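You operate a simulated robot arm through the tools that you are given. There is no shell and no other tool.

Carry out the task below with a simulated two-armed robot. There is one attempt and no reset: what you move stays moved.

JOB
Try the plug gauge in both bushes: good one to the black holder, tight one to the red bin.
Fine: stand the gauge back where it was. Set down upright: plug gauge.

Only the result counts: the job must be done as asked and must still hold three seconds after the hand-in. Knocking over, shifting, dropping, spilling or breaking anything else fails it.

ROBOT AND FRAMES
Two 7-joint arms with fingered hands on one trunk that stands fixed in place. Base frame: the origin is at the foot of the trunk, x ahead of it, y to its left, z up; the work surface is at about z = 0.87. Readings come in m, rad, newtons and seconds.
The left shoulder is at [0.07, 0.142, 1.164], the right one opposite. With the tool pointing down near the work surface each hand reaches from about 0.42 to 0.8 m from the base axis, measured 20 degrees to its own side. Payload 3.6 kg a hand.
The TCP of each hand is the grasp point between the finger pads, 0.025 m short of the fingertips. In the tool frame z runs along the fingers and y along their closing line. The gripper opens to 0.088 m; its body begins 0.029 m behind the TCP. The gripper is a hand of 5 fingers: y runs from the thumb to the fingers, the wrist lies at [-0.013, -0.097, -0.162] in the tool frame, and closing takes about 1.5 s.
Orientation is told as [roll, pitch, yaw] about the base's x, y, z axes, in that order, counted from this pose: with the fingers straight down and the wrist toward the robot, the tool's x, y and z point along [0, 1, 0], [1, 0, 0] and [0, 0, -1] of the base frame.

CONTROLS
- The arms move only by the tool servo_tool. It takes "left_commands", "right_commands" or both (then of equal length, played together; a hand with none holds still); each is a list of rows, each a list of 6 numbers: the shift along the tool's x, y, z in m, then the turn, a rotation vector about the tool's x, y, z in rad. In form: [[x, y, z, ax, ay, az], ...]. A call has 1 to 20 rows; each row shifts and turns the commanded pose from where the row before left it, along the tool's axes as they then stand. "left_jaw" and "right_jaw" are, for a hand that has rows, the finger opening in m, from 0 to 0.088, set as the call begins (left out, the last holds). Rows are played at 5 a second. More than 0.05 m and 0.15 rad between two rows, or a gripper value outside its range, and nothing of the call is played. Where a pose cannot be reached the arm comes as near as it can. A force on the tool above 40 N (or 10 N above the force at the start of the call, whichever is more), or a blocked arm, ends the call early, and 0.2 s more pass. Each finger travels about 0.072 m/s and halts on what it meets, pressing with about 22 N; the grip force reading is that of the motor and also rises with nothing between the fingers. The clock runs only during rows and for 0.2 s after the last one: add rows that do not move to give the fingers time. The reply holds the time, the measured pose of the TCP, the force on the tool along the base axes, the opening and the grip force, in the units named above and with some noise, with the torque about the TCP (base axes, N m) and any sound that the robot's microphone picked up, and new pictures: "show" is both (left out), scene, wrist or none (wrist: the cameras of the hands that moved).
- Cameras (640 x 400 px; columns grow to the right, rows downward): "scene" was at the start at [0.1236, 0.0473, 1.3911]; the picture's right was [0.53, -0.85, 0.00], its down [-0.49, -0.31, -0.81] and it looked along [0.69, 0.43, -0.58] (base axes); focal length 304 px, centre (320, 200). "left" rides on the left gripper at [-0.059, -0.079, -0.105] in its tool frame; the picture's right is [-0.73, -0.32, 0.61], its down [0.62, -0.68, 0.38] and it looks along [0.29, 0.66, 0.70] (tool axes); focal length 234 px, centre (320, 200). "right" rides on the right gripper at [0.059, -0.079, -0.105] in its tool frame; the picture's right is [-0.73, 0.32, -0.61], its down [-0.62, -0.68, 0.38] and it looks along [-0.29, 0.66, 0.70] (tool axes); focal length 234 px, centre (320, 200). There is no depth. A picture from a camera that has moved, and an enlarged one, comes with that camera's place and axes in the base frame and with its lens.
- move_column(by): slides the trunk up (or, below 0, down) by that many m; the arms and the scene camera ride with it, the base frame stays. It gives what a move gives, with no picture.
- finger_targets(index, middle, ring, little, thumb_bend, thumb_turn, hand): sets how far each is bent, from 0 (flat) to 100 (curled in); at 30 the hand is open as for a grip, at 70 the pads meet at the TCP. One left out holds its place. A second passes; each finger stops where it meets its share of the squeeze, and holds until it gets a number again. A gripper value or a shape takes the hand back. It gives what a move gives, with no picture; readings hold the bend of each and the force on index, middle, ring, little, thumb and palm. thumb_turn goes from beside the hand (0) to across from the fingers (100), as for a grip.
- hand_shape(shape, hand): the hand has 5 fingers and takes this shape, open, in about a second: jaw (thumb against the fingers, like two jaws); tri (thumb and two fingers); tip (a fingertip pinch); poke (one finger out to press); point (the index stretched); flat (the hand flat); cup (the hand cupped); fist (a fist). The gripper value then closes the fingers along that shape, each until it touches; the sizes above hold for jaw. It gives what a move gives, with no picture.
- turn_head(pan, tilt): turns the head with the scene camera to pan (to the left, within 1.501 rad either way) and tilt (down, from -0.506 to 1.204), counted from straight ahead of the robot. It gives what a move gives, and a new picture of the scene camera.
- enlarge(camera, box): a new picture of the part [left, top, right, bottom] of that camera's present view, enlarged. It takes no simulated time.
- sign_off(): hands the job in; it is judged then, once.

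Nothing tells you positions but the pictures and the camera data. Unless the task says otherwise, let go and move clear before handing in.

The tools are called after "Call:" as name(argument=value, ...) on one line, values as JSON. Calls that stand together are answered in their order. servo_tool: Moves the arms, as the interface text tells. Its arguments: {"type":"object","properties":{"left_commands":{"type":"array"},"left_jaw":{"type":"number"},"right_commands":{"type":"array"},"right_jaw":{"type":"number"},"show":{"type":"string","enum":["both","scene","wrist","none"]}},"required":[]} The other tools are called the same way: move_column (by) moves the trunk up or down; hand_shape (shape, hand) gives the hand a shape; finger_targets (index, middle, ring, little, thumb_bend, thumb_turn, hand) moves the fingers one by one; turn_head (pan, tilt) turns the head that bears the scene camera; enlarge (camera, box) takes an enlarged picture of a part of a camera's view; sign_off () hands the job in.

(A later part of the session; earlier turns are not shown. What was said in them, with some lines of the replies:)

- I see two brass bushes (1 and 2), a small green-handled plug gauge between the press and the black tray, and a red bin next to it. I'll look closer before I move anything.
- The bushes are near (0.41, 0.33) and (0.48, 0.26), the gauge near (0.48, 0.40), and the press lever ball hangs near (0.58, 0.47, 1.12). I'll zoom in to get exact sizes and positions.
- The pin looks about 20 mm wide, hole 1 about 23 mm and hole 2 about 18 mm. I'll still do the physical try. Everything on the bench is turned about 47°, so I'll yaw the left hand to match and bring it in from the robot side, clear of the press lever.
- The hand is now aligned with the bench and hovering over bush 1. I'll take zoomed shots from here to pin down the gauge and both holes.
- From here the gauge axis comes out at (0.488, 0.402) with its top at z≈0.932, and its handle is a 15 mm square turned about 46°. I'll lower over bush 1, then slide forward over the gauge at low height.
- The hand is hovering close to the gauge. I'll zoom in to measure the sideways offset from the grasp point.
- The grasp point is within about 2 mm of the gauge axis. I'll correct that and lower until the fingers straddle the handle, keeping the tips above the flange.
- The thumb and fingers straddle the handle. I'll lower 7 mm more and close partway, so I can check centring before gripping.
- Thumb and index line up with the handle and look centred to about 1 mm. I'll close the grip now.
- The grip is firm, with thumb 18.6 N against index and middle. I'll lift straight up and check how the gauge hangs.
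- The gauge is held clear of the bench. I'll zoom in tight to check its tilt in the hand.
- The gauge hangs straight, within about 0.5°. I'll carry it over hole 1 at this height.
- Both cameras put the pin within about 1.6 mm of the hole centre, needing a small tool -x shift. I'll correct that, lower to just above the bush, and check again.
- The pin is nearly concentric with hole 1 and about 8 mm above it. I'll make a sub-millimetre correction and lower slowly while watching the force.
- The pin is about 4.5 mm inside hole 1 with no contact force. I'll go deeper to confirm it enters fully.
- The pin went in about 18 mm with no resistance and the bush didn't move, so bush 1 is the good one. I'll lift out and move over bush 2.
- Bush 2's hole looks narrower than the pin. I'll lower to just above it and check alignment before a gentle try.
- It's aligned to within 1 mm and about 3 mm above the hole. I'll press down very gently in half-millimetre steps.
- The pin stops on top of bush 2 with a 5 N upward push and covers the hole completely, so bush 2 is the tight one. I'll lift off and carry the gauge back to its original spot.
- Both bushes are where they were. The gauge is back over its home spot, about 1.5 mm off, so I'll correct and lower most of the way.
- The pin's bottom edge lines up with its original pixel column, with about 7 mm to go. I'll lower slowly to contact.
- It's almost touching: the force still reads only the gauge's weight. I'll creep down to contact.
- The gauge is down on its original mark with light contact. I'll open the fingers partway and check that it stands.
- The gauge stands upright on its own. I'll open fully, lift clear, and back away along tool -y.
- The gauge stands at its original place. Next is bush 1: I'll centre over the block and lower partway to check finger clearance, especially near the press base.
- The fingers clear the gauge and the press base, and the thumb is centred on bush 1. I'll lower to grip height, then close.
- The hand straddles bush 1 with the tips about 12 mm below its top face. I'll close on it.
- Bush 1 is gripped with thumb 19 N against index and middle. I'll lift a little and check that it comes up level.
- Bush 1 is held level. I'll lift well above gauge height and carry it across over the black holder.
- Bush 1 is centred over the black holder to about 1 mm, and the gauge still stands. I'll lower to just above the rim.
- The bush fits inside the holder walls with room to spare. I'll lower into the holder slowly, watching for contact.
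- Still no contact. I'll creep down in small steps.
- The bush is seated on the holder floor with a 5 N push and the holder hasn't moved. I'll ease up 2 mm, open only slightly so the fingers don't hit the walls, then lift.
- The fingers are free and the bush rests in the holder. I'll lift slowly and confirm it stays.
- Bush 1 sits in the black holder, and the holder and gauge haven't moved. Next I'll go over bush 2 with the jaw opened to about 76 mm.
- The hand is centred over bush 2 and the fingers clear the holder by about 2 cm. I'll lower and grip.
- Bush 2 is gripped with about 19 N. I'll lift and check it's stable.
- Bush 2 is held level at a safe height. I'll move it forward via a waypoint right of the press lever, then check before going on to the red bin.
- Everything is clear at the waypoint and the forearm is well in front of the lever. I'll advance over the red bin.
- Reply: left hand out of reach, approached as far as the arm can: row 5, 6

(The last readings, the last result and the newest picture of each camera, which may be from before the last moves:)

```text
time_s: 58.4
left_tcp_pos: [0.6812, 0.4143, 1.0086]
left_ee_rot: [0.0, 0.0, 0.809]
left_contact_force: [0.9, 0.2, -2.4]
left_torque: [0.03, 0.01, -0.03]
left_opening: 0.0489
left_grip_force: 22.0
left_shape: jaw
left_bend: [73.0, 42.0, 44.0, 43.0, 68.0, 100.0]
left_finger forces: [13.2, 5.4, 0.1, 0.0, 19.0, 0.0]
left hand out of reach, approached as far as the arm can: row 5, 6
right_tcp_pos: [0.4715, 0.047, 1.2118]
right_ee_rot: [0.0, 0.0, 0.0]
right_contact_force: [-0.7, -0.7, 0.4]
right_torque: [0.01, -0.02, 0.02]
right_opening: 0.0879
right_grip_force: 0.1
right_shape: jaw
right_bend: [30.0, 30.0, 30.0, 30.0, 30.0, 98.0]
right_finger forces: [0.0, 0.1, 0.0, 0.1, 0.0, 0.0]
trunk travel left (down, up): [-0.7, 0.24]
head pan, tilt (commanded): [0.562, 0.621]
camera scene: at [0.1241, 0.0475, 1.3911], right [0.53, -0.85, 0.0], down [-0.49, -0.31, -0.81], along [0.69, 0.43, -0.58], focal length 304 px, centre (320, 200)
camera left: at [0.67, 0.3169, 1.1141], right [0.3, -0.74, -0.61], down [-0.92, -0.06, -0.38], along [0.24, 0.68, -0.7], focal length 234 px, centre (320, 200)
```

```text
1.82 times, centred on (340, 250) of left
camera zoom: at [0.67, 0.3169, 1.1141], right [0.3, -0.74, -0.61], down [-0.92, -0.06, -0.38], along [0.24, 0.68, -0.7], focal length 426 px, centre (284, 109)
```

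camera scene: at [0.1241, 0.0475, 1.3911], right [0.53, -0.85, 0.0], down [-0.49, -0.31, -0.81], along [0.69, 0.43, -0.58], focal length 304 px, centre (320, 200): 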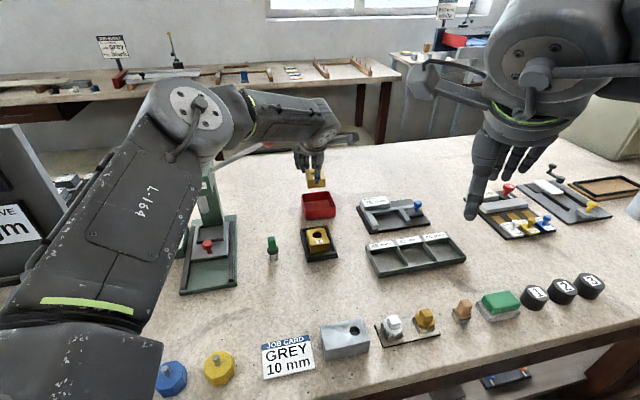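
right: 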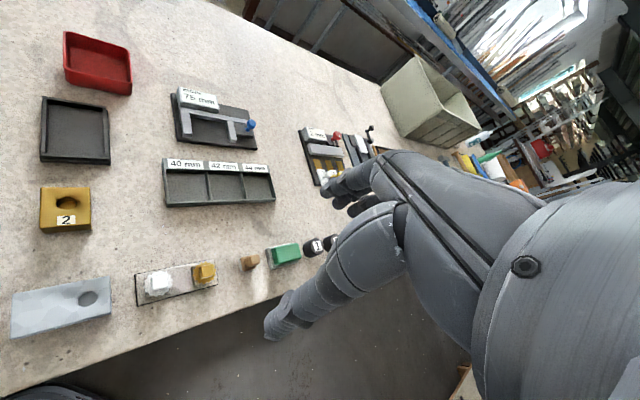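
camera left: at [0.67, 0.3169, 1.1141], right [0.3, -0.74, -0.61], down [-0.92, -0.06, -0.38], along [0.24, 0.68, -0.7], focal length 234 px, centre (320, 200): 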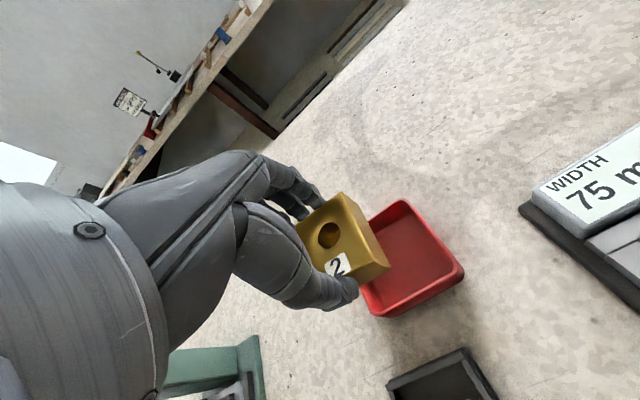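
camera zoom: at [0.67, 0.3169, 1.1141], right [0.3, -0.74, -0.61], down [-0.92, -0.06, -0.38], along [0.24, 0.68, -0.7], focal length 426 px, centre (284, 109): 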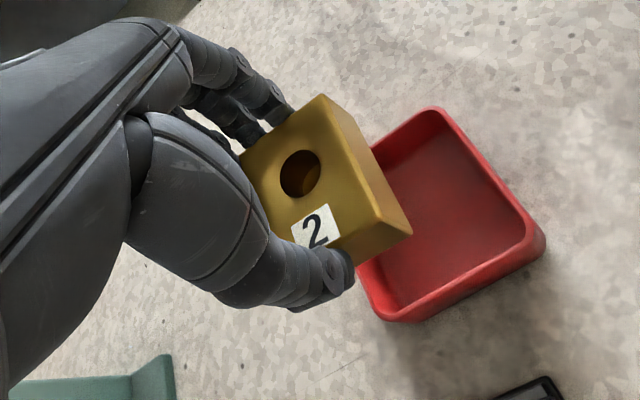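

The arm is at its reach limit about 13 mm short of the bin centre. Leaning the hand back slightly (about 0.08 rad about tool x) buys reach, so I'll apply that tilt and see where it settles.

Call:
servo_tool(left_commands=[[0, 0, 0, -0.04, 0, 0], [0, 0, 0, -0.04, 0, 0], [0, 0, 0, 0, 0, 0], [0, 0, 0, 0, 0, 0]], show="none")

Call:
enlarge(camera="scene", box=[250, 120, 370, 240])

Call:
enlarge(camera="left", box=[220, 140, 460, 360])

```text
time_s: 59.4
left_tcp_pos: [0.6811, 0.4141, 1.0079]
left_ee_rot: [-0.001, -0.079, 0.807]
left_contact_force: [0.2, 0.8, -1.7]
left_torque: [0.02, 0.01, 0.02]
left_opening: 0.0488
left_grip_force: 22.0
left_shape: jaw
left_bend: [73.0, 42.0, 44.0, 43.0, 68.0, 100.0]
left_finger forces: [13.1, 5.4, 0.0, 0.1, 19.0, 0.1]
right_tcp_pos: [0.4708, 0.0482, 1.2112]
right_ee_rot: [0.0, 0.0, 0.0]
right_contact_force: [-0.2, 0.3, 0.6]
right_torque: [0.01, 0.05, 0.0]
right_opening: 0.0876
right_grip_force: 0.0
right_shape: jaw
right_bend: [30.0, 30.0, 30.0, 30.0, 30.0, 98.0]
right_finger forces: [0.0, 0.1, 0.1, 0.1, 0.1, 0.0]
trunk travel left (down, up): [-0.7, 0.24]
head pan, tilt (commanded): [0.562, 0.621]
```

```text
3.33 times, centred on (310, 180) of scene
camera zoom: at [0.124, 0.0474, 1.3911], right [0.53, -0.85, 0.0], down [-0.49, -0.31, -0.81], along [0.69, 0.43, -0.58], focal length 1014 px, centre (353, 267)
```

zoom: 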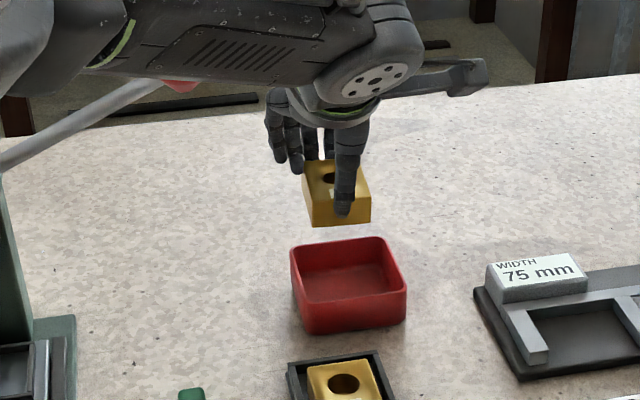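

```text
1.82 times, centred on (340, 250) of left
camera zoom: at [0.6645, 0.311, 1.1078], right [0.34, -0.7, -0.63], down [-0.9, -0.04, -0.44], along [0.28, 0.71, -0.64], focal length 426 px, centre (284, 109)
```

zoom: 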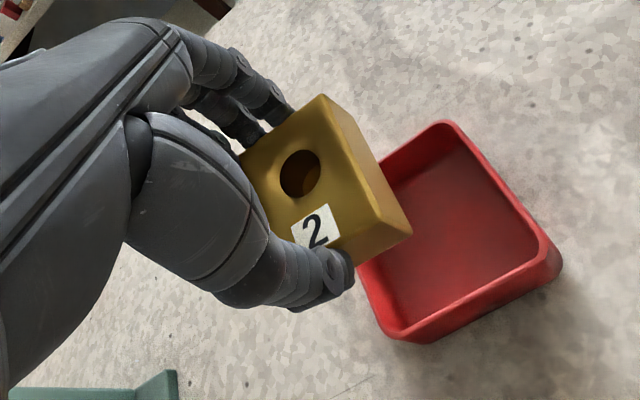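

The tilt settled without the grasp point moving. I'll shift to bring the bush over the bin centre, about -9 mm in tool x and +4 mm in y.

Call:
servo_tool(left_commands=[[-0.003, 0.0015, 0, 0, 0, 0], [-0.003, 0.0015, 0, 0, 0, 0], [-0.003, 0.0014, 0, 0, 0, 0], [0, 0, 0, 0, 0, 0], [0, 0, 0, 0, 0, 0]], show="none")

Call:
enlarge(camera="scene", box=[280, 150, 350, 230])

Call:
enlarge(camera="left", box=[220, 140, 460, 360])

```text
time_s: 60.6
left_tcp_pos: [0.688, 0.4132, 1.0099]
left_ee_rot: [-0.001, -0.08, 0.808]
left_contact_force: [-0.8, -0.7, -0.8]
left_torque: [0.01, -0.03, 0.02]
left_opening: 0.0491
left_grip_force: 21.5
left_shape: jaw
left_bend: [73.0, 42.0, 44.0, 43.0, 68.0, 100.0]
left_finger forces: [13.3, 5.3, 0.1, 0.0, 19.1, 0.0]
left hand out of reach, approached as far as the arm can: row 3
right_tcp_pos: [0.4703, 0.047, 1.2115]
right_ee_rot: [0.0, 0.001, -0.001]
right_contact_force: [0.9, 0.0, 0.1]
right_torque: [0.0, -0.01, 0.0]
right_opening: 0.0876
right_grip_force: 0.0
right_shape: jaw
right_bend: [30.0, 30.0, 30.0, 30.0, 30.0, 98.0]
right_finger forces: [0.1, 0.0, 0.0, 0.0, 0.0, 0.0]
trunk travel left (down, up): [-0.7, 0.24]
head pan, tilt (commanded): [0.562, 0.621]
```

```text
5.00 times, centred on (315, 190) of scene
camera zoom: at [0.1241, 0.0474, 1.3911], right [0.53, -0.85, 0.0], down [-0.49, -0.31, -0.81], along [0.69, 0.43, -0.58], focal length 1522 px, centre (345, 250)
```

zoom: 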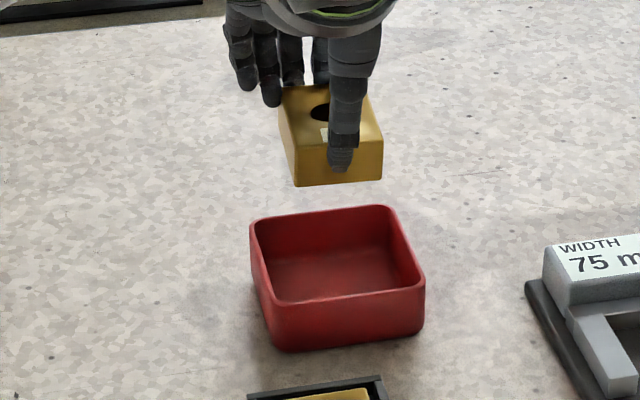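

```text
1.82 times, centred on (340, 250) of left
camera zoom: at [0.6703, 0.308, 1.1085], right [0.34, -0.7, -0.63], down [-0.9, -0.04, -0.44], along [0.28, 0.71, -0.64], focal length 426 px, centre (284, 109)
```

zoom: 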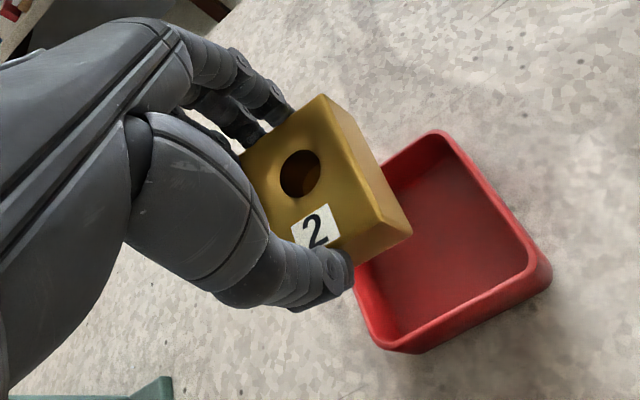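

The bush is about 4 mm short of bin centre along tool y. A little more tilt (0.04 rad) gives the remaining reach.

Call:
servo_tool(left_commands=[[0, 0, 0, -0.04, 0, 0], [0, 0, 0, 0, 0, 0], [-0.002, 0.0015, 0, 0, 0, 0], [-0.002, 0.0015, 0, 0, 0, 0], [0, 0, 0, 0, 0, 0], [0, 0, 0, 0, 0, 0]], show="none")

Call:
enlarge(camera="scene", box=[280, 150, 350, 230])

Call:
enlarge(camera="left", box=[220, 140, 460, 360])

```text
time_s: 62.0
left_tcp_pos: [0.6887, 0.4118, 1.009]
left_ee_rot: [-0.001, -0.118, 0.809]
left_contact_force: [0.4, 0.9, -2.4]
left_torque: [0.03, 0.02, -0.01]
left_opening: 0.0489
left_grip_force: 22.0
left_shape: jaw
left_bend: [73.0, 42.0, 44.0, 43.0, 68.0, 100.0]
left_finger forces: [13.0, 5.3, 0.0, 0.1, 19.1, 0.0]
right_tcp_pos: [0.4709, 0.0465, 1.2106]
right_ee_rot: [-0.001, -0.002, 0.001]
right_contact_force: [0.2, 0.6, 1.1]
right_torque: [0.0, 0.01, 0.01]
right_opening: 0.0876
right_grip_force: 0.1
right_shape: jaw
right_bend: [30.0, 30.0, 30.0, 30.0, 30.0, 98.0]
right_finger forces: [0.1, 0.0, 0.0, 0.0, 0.0, 0.1]
trunk travel left (down, up): [-0.7, 0.24]
head pan, tilt (commanded): [0.562, 0.621]
```

```text
5.00 times, centred on (315, 190) of scene
camera zoom: at [0.1241, 0.0474, 1.3911], right [0.53, -0.85, 0.0], down [-0.49, -0.31, -0.81], along [0.69, 0.43, -0.58], focal length 1522 px, centre (345, 250)
```

zoom: 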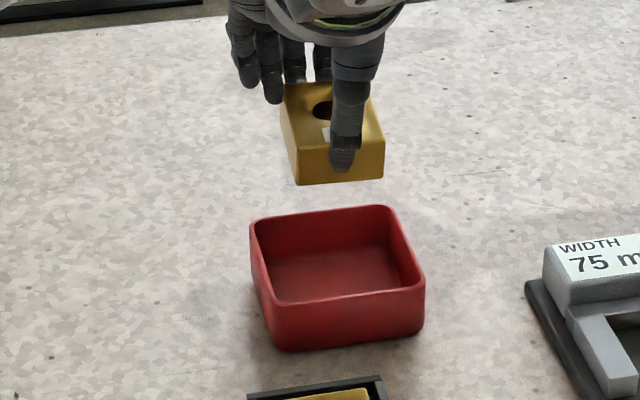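

```text
1.82 times, centred on (340, 250) of left
camera zoom: at [0.6698, 0.3053, 1.1044], right [0.35, -0.68, -0.64], down [-0.89, -0.03, -0.46], along [0.3, 0.73, -0.61], focal length 426 px, centre (284, 109)
```

zoom: 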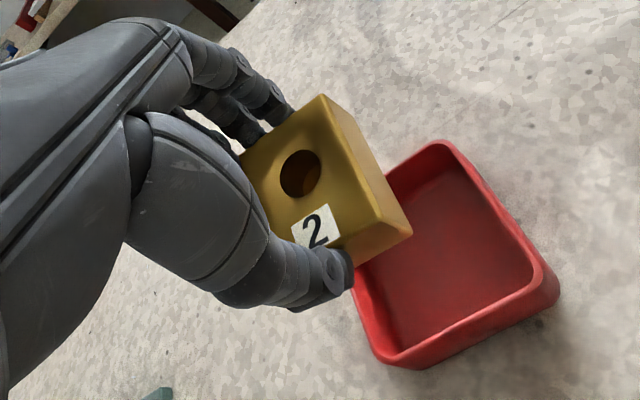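

The bush now has 6 to 11 mm clearance to each bin wall. I'll use the trunk column to go straight down so the arm's reach isn't affected, starting with 50 mm.

Call:
move_column(by=-0.05)

Call:
enlarge(camera="scene", box=[250, 100, 370, 230])

Call:
enlarge(camera="left", box=[220, 140, 460, 360])

```text
time_s: 62.9
left_tcp_pos: [0.6889, 0.4128, 0.9587]
left_ee_rot: [0.0, -0.122, 0.808]
left_contact_force: [-0.1, 0.0, -1.6]
left_torque: [0.03, -0.02, 0.0]
left_opening: 0.0489
left_grip_force: 21.4
left_shape: jaw
left_bend: [73.0, 42.0, 44.0, 43.0, 68.0, 100.0]
left_finger forces: [13.1, 5.3, 0.1, 0.1, 19.0, 0.1]
right_tcp_pos: [0.471, 0.0468, 1.1616]
right_ee_rot: [-0.001, -0.001, 0.001]
right_contact_force: [0.9, 0.4, -0.2]
right_torque: [-0.02, 0.0, 0.01]
right_opening: 0.0878
right_grip_force: 0.1
right_shape: jaw
right_bend: [30.0, 30.0, 30.0, 30.0, 30.0, 98.0]
right_finger forces: [0.0, 0.0, 0.1, 0.0, 0.1, 0.1]
trunk travel left (down, up): [-0.65, 0.29]
head pan, tilt (commanded): [0.562, 0.621]
```

```text
3.08 times, centred on (310, 165) of scene
camera zoom: at [0.1237, 0.0473, 1.3411], right [0.53, -0.85, 0.0], down [-0.49, -0.31, -0.81], along [0.69, 0.43, -0.58], focal length 936 px, centre (351, 308)
```

zoom: 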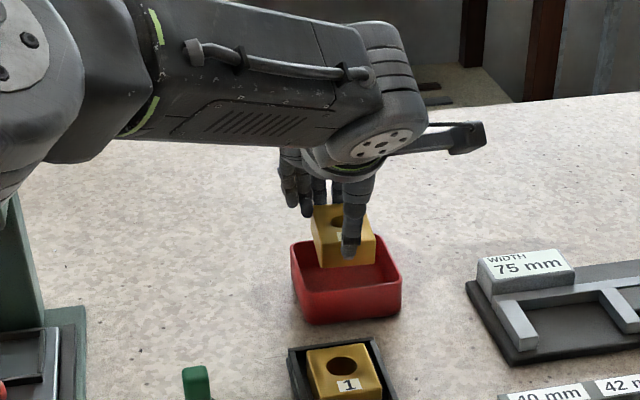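

```text
1.82 times, centred on (340, 250) of left
camera zoom: at [0.6695, 0.3052, 1.0547], right [0.35, -0.68, -0.64], down [-0.89, -0.03, -0.46], along [0.3, 0.73, -0.61], focal length 426 px, centre (284, 109)
```

zoom: 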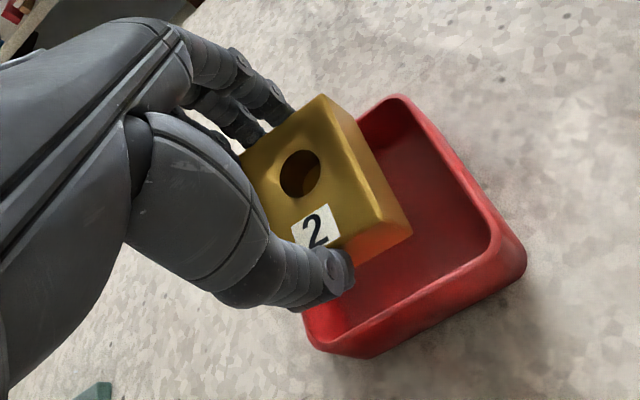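

The bush is just above the bin opening and well centred. I'll lower another 20 mm.

Call:
move_column(by=-0.02)

Call:
enlarge(camera="scene", box=[285, 140, 355, 220])

Call:
enlarge(camera="left", box=[240, 150, 440, 350])

Call:
enlarge(camera="right", box=[0, 0, 200, 140])

```text
time_s: 63.6
left_tcp_pos: [0.6899, 0.4118, 0.9387]
left_ee_rot: [0.001, -0.121, 0.807]
left_contact_force: [0.3, 0.3, -2.6]
left_torque: [0.0, 0.0, -0.02]
left_opening: 0.0489
left_grip_force: 21.6
left_shape: jaw
left_bend: [73.0, 42.0, 44.0, 43.0, 68.0, 100.0]
left_finger forces: [13.1, 5.3, 0.0, 0.0, 19.2, 0.0]
right_tcp_pos: [0.4702, 0.0477, 1.1401]
right_ee_rot: [0.001, 0.0, -0.001]
right_contact_force: [0.6, 1.4, -0.3]
right_torque: [0.04, -0.02, -0.02]
right_opening: 0.0878
right_grip_force: 0.1
right_shape: jaw
right_bend: [30.0, 30.0, 30.0, 30.0, 30.0, 98.0]
right_finger forces: [0.0, 0.0, 0.0, 0.0, 0.0, 0.1]
trunk travel left (down, up): [-0.63, 0.31]
head pan, tilt (commanded): [0.562, 0.621]
```

```text
5.00 times, centred on (320, 180) of scene
camera zoom: at [0.1237, 0.0473, 1.3211], right [0.53, -0.85, 0.0], down [-0.49, -0.31, -0.81], along [0.69, 0.43, -0.58], focal length 1522 px, centre (320, 300)
```

zoom: 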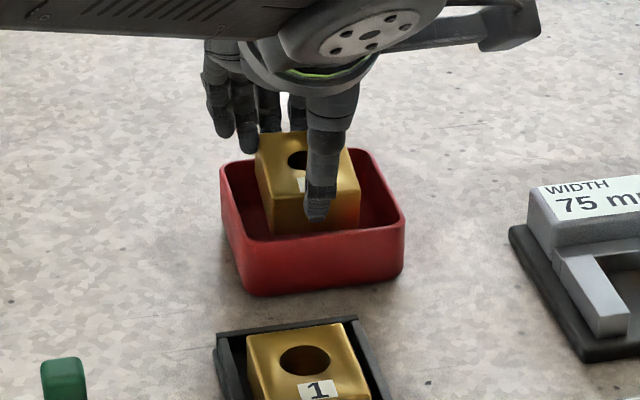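

```text
2.00 times, centred on (340, 250) of left
camera zoom: at [0.6696, 0.3052, 1.0346], right [0.35, -0.68, -0.64], down [-0.89, -0.03, -0.46], along [0.3, 0.73, -0.61], focal length 468 px, centre (280, 100)
```

zoom: 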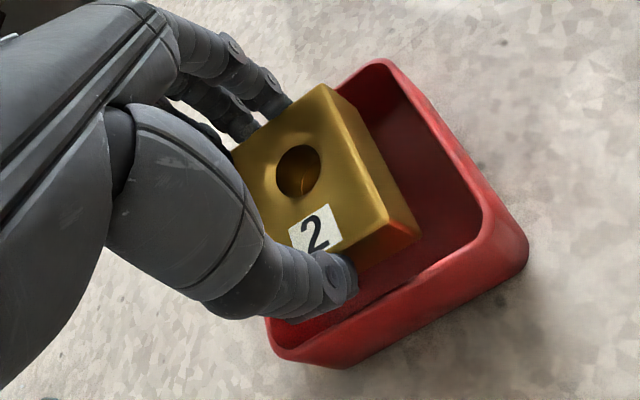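

```text
2.86 times, centred on (100, 70) of right
camera zoom: at [0.3925, 0.107, 1.245], right [0.32, -0.73, 0.61], down [-0.68, -0.62, -0.38], along [0.66, -0.29, -0.7], focal length 669 px, centre (949, 571)
```

zoom: 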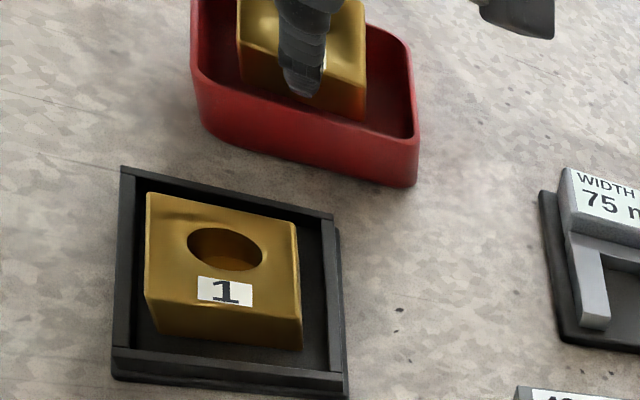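

The bush is partly inside the bin, with thumb and fingers just at rim height. I'll open only slightly so the fingers don't push the walls and the bush drops about 2 cm into the bin.

Call:
servo_tool(left_commands=[[0, 0, 0, 0, 0, 0], [0, 0, 0, 0, 0, 0], [0, 0, 0, 0, 0, 0]], left_jaw=0.058, show="none")

Call:
enlarge(camera="scene", box=[285, 140, 355, 220])

Call:
enlarge(camera="left", box=[240, 150, 440, 350])

Call:
enlarge(camera="right", box=[0, 0, 200, 140])

```text
time_s: 64.4
left_tcp_pos: [0.6894, 0.4129, 0.9389]
left_ee_rot: [0.001, -0.119, 0.808]
left_contact_force: [-0.3, 0.3, -0.4]
left_torque: [0.0, -0.02, -0.01]
left_opening: 0.0575
left_grip_force: 0.1
left_shape: jaw
left_bend: [28.0, 39.0, 35.0, 36.0, 61.0, 100.0]
left_finger forces: [0.0, 0.0, 0.1, 0.0, 0.1, 0.1]
right_tcp_pos: [0.4695, 0.0473, 1.1412]
right_ee_rot: [-0.001, 0.0, -0.002]
right_contact_force: [-0.3, -0.3, 0.7]
right_torque: [0.01, 0.03, 0.0]
right_opening: 0.0877
right_grip_force: 0.0
right_shape: jaw
right_bend: [30.0, 30.0, 30.0, 30.0, 30.0, 98.0]
right_finger forces: [0.0, 0.0, 0.0, 0.0, 0.0, 0.0]
trunk travel left (down, up): [-0.63, 0.31]
head pan, tilt (commanded): [0.562, 0.621]
```

```text
5.00 times, centred on (320, 180) of scene
camera zoom: at [0.1239, 0.0473, 1.3211], right [0.53, -0.85, 0.0], down [-0.49, -0.31, -0.81], along [0.69, 0.43, -0.58], focal length 1522 px, centre (320, 300)
```

zoom: 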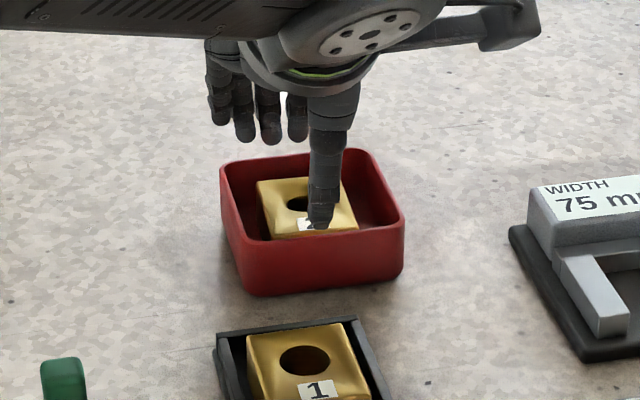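

```text
2.00 times, centred on (340, 250) of left
camera zoom: at [0.6697, 0.3051, 1.0347], right [0.35, -0.68, -0.64], down [-0.89, -0.03, -0.46], along [0.3, 0.73, -0.61], focal length 468 px, centre (280, 100)
```

zoom: 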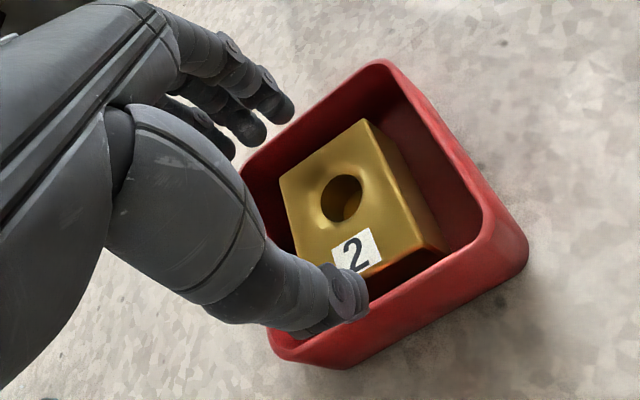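

```text
2.86 times, centred on (100, 70) of right
camera zoom: at [0.3926, 0.107, 1.2449], right [0.32, -0.73, 0.61], down [-0.68, -0.62, -0.38], along [0.66, -0.29, -0.7], focal length 669 px, centre (949, 571)
```

zoom: 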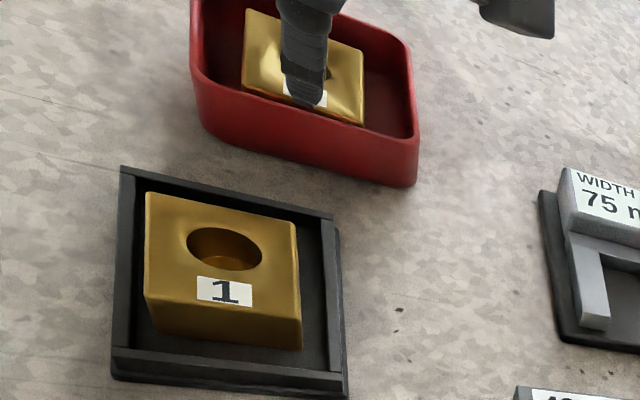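

Bush 2 is lying flat in the red bin and the bin hasn't moved. I'll raise straight up with the column to its starting height.

Call:
move_column(by=0.07)

Call:
enlarge(camera="scene", box=[240, 120, 380, 280])

```text
time_s: 65.5
left_tcp_pos: [0.6882, 0.4118, 1.0095]
left_ee_rot: [0.001, -0.119, 0.808]
left_contact_force: [0.0, -1.0, 0.3]
left_torque: [-0.07, 0.01, -0.01]
left_opening: 0.0577
left_grip_force: 0.0
left_shape: jaw
left_bend: [28.0, 39.0, 35.0, 36.0, 61.0, 100.0]
left_finger forces: [0.0, 0.0, 0.0, 0.0, 0.0, 0.0]
right_tcp_pos: [0.4711, 0.0475, 1.2114]
right_ee_rot: [0.0, 0.0, -0.001]
right_contact_force: [0.1, -0.3, -0.1]
right_torque: [-0.01, -0.03, 0.02]
right_opening: 0.0876
right_grip_force: 0.0
right_shape: jaw
right_bend: [30.0, 30.0, 30.0, 30.0, 30.0, 98.0]
right_finger forces: [0.0, 0.0, 0.0, 0.0, 0.0, 0.0]
trunk travel left (down, up): [-0.7, 0.24]
head pan, tilt (commanded): [0.562, 0.621]
```

```text
2.50 times, centred on (310, 200) of scene
camera zoom: at [0.1239, 0.0473, 1.3911], right [0.53, -0.85, 0.0], down [-0.49, -0.31, -0.81], along [0.69, 0.43, -0.58], focal length 761 px, centre (345, 200)
```

zoom: 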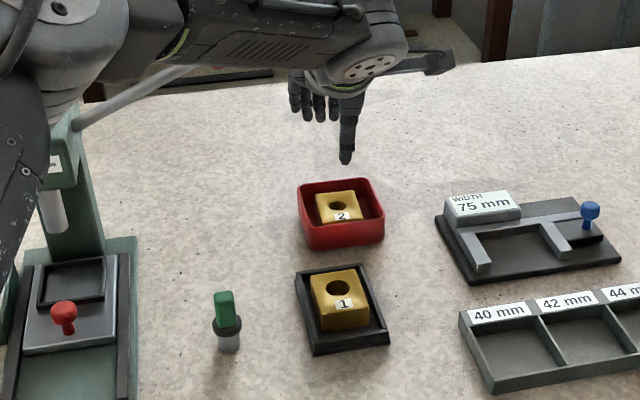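

Bush 1 is in the black holder, bush 2 in the red bin, and the gauge stands at home. I'll back the hand away from the press area, taking out the tilt as I go.

Call:
servo_tool(left_commands=[[-0.003, -0.03, -0.006, 0.04, 0, 0], [-0.003, -0.03, -0.006, 0.04, 0, 0], [-0.003, -0.03, -0.006, 0.039, 0, 0], [0, -0.03, -0.006, 0, 0, 0], [0, -0.03, -0.006, 0, 0, 0], [0, -0.03, -0.006, 0, 0, 0], [0.023, -0.012, -0.012, 0, 0, 0], [0.023, -0.012, -0.012, 0, 0, 0], [0.023, -0.012, -0.012, 0, 0, 0], [0.023, -0.012, -0.012, 0, 0, 0], [0.023, -0.012, -0.012, 0, 0, 0], [0.023, -0.012, -0.012, 0, 0, 0], [0, 0, 0, 0, 0, 0], [0, 0, 0, 0, 0, 0]], left_jaw=0.088)

Call:
enlarge(camera="scene", box=[240, 160, 380, 320])

Call:
enlarge(camera="left", box=[300, 40, 560, 300])

```text
time_s: 68.5
left_tcp_pos: [0.4221, 0.3179, 1.1087]
left_ee_rot: [0.001, 0.002, 0.808]
left_contact_force: [0.0, -0.4, 0.1]
left_torque: [0.01, 0.01, 0.0]
left_opening: 0.0875
left_grip_force: 0.0
left_shape: jaw
left_bend: [30.0, 30.0, 30.0, 30.0, 30.0, 98.0]
left_finger forces: [0.1, 0.0, 0.1, 0.0, 0.0, 0.1]
right_tcp_pos: [0.4704, 0.0482, 1.2109]
right_ee_rot: [0.001, -0.002, -0.001]
right_contact_force: [-0.1, -0.3, -0.4]
right_torque: [-0.01, -0.02, 0.01]
right_opening: 0.0874
right_grip_force: 0.1
right_shape: jaw
right_bend: [30.0, 30.0, 30.0, 30.0, 30.0, 98.0]
right_finger forces: [0.0, 0.0, 0.0, 0.0, 0.0, 0.1]
trunk travel left (down, up): [-0.7, 0.24]
head pan, tilt (commanded): [0.562, 0.621]
camera scene: at [0.1237, 0.0472, 1.3911], right [0.53, -0.85, 0.0], down [-0.49, -0.31, -0.81], along [0.69, 0.43, -0.58], focal length 304 px, centre (320, 200)
camera left: at [0.4101, 0.2193, 1.2139], right [0.3, -0.73, -0.61], down [-0.92, -0.06, -0.38], along [0.24, 0.68, -0.7], focal length 234 px, centre (320, 200)
```

scene: 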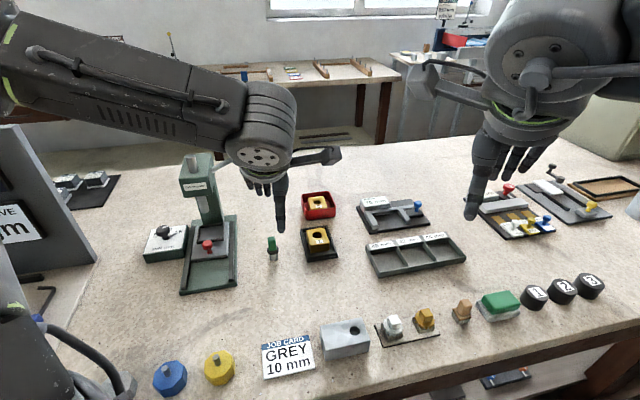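
left: 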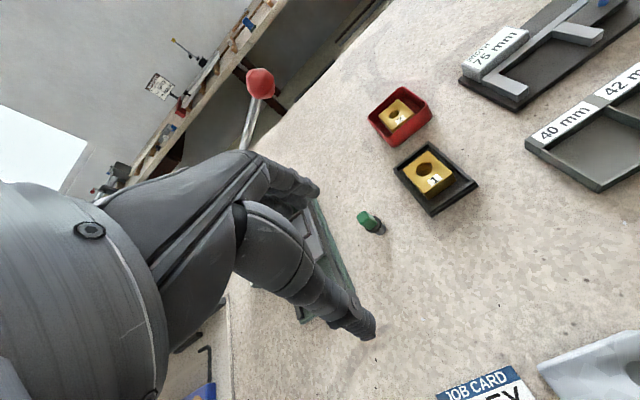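

```text
2.50 times, centred on (310, 240) of scene
camera zoom: at [0.1237, 0.0472, 1.3911], right [0.53, -0.85, 0.0], down [-0.49, -0.31, -0.81], along [0.69, 0.43, -0.58], focal length 761 px, centre (345, 100)
```

zoom: 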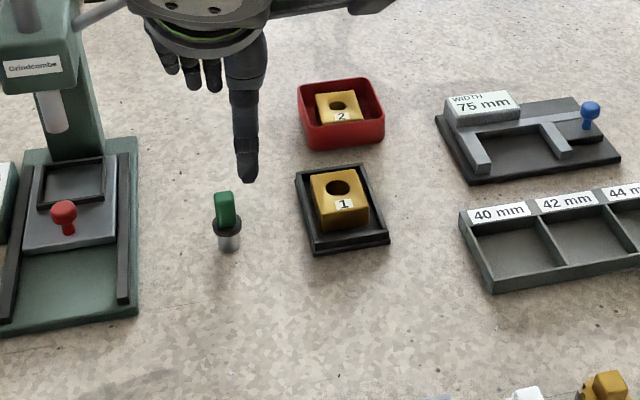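

```text
1.54 times, centred on (430, 170) of left
camera zoom: at [0.4101, 0.2193, 1.2139], right [0.3, -0.73, -0.61], down [-0.92, -0.06, -0.38], along [0.24, 0.68, -0.7], focal length 360 px, centre (151, 246)
```

zoom: 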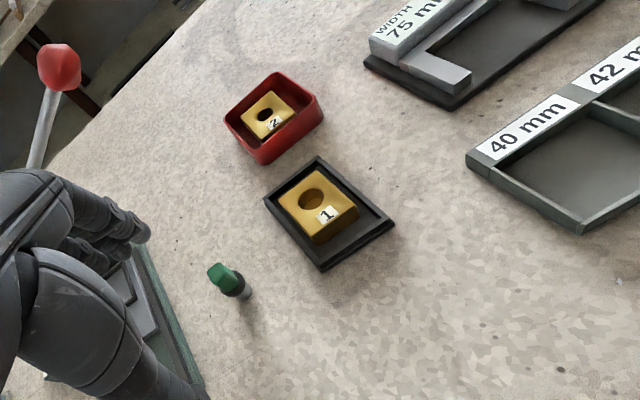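

Everything looks right from here. I'll compare the gauge against its original close-up, and inspect the holder, the bin and the lever.

Call:
enlarge(camera="scene", box=[256, 228, 288, 268])

Call:
enlarge(camera="scene", box=[295, 185, 345, 265])

Call:
enlarge(camera="left", box=[352, 60, 488, 240])

```text
10.00 times, centred on (272, 248) of scene
camera zoom: at [0.1237, 0.0472, 1.3911], right [0.53, -0.85, 0.0], down [-0.49, -0.31, -0.81], along [0.69, 0.43, -0.58], focal length 3044 px, centre (800, -280)
```

zoom: 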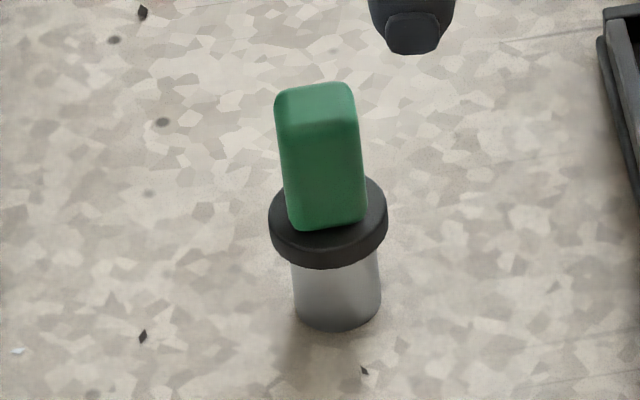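

```text
5.00 times, centred on (320, 225) of scene
camera zoom: at [0.1237, 0.0472, 1.3911], right [0.53, -0.85, 0.0], down [-0.49, -0.31, -0.81], along [0.69, 0.43, -0.58], focal length 1522 px, centre (320, 75)
```

zoom: 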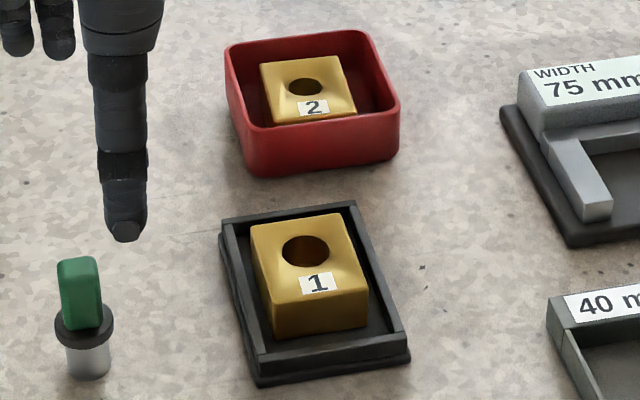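

```text
2.22 times, centred on (420, 150) of left
camera zoom: at [0.4101, 0.2193, 1.2139], right [0.3, -0.73, -0.61], down [-0.92, -0.06, -0.38], along [0.24, 0.68, -0.7], focal length 520 px, centre (98, 311)
```

zoom: 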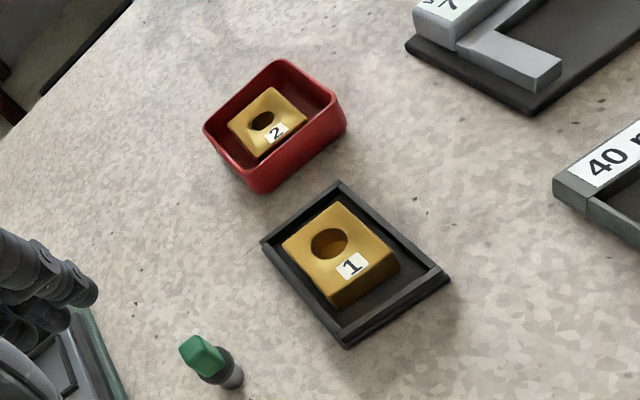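

The gauge stands upright within about 1 mm of its original spot. Bush 1, which passed, is in the black holder, and bush 2, which was too tight, is in the red bin. Both hands are empty and clear, nothing else has moved, so I'm handing in.

Call:
sign_off()

```text
The job is handed in.
```

I tried the plug gauge in both bushes and sorted them; the job is handed in.

- **Bush 1 (good):** the gauge pin went in about 18 mm with no resistance, so it is in the black holder.
- **Bush 2 (tight):** the pin stopped on top of the hole under about 5 N and would not enter, so it is in the red bin. The fingers could not fit inside the bin, so the bush dropped the last 2 cm or so. It landed flat and the bin did not move.
- **Plug gauge:** it stands upright within about 1 mm of where it started.

In the last pictures nothing else had shifted. The left hand is open and clear, and the right arm was not used.
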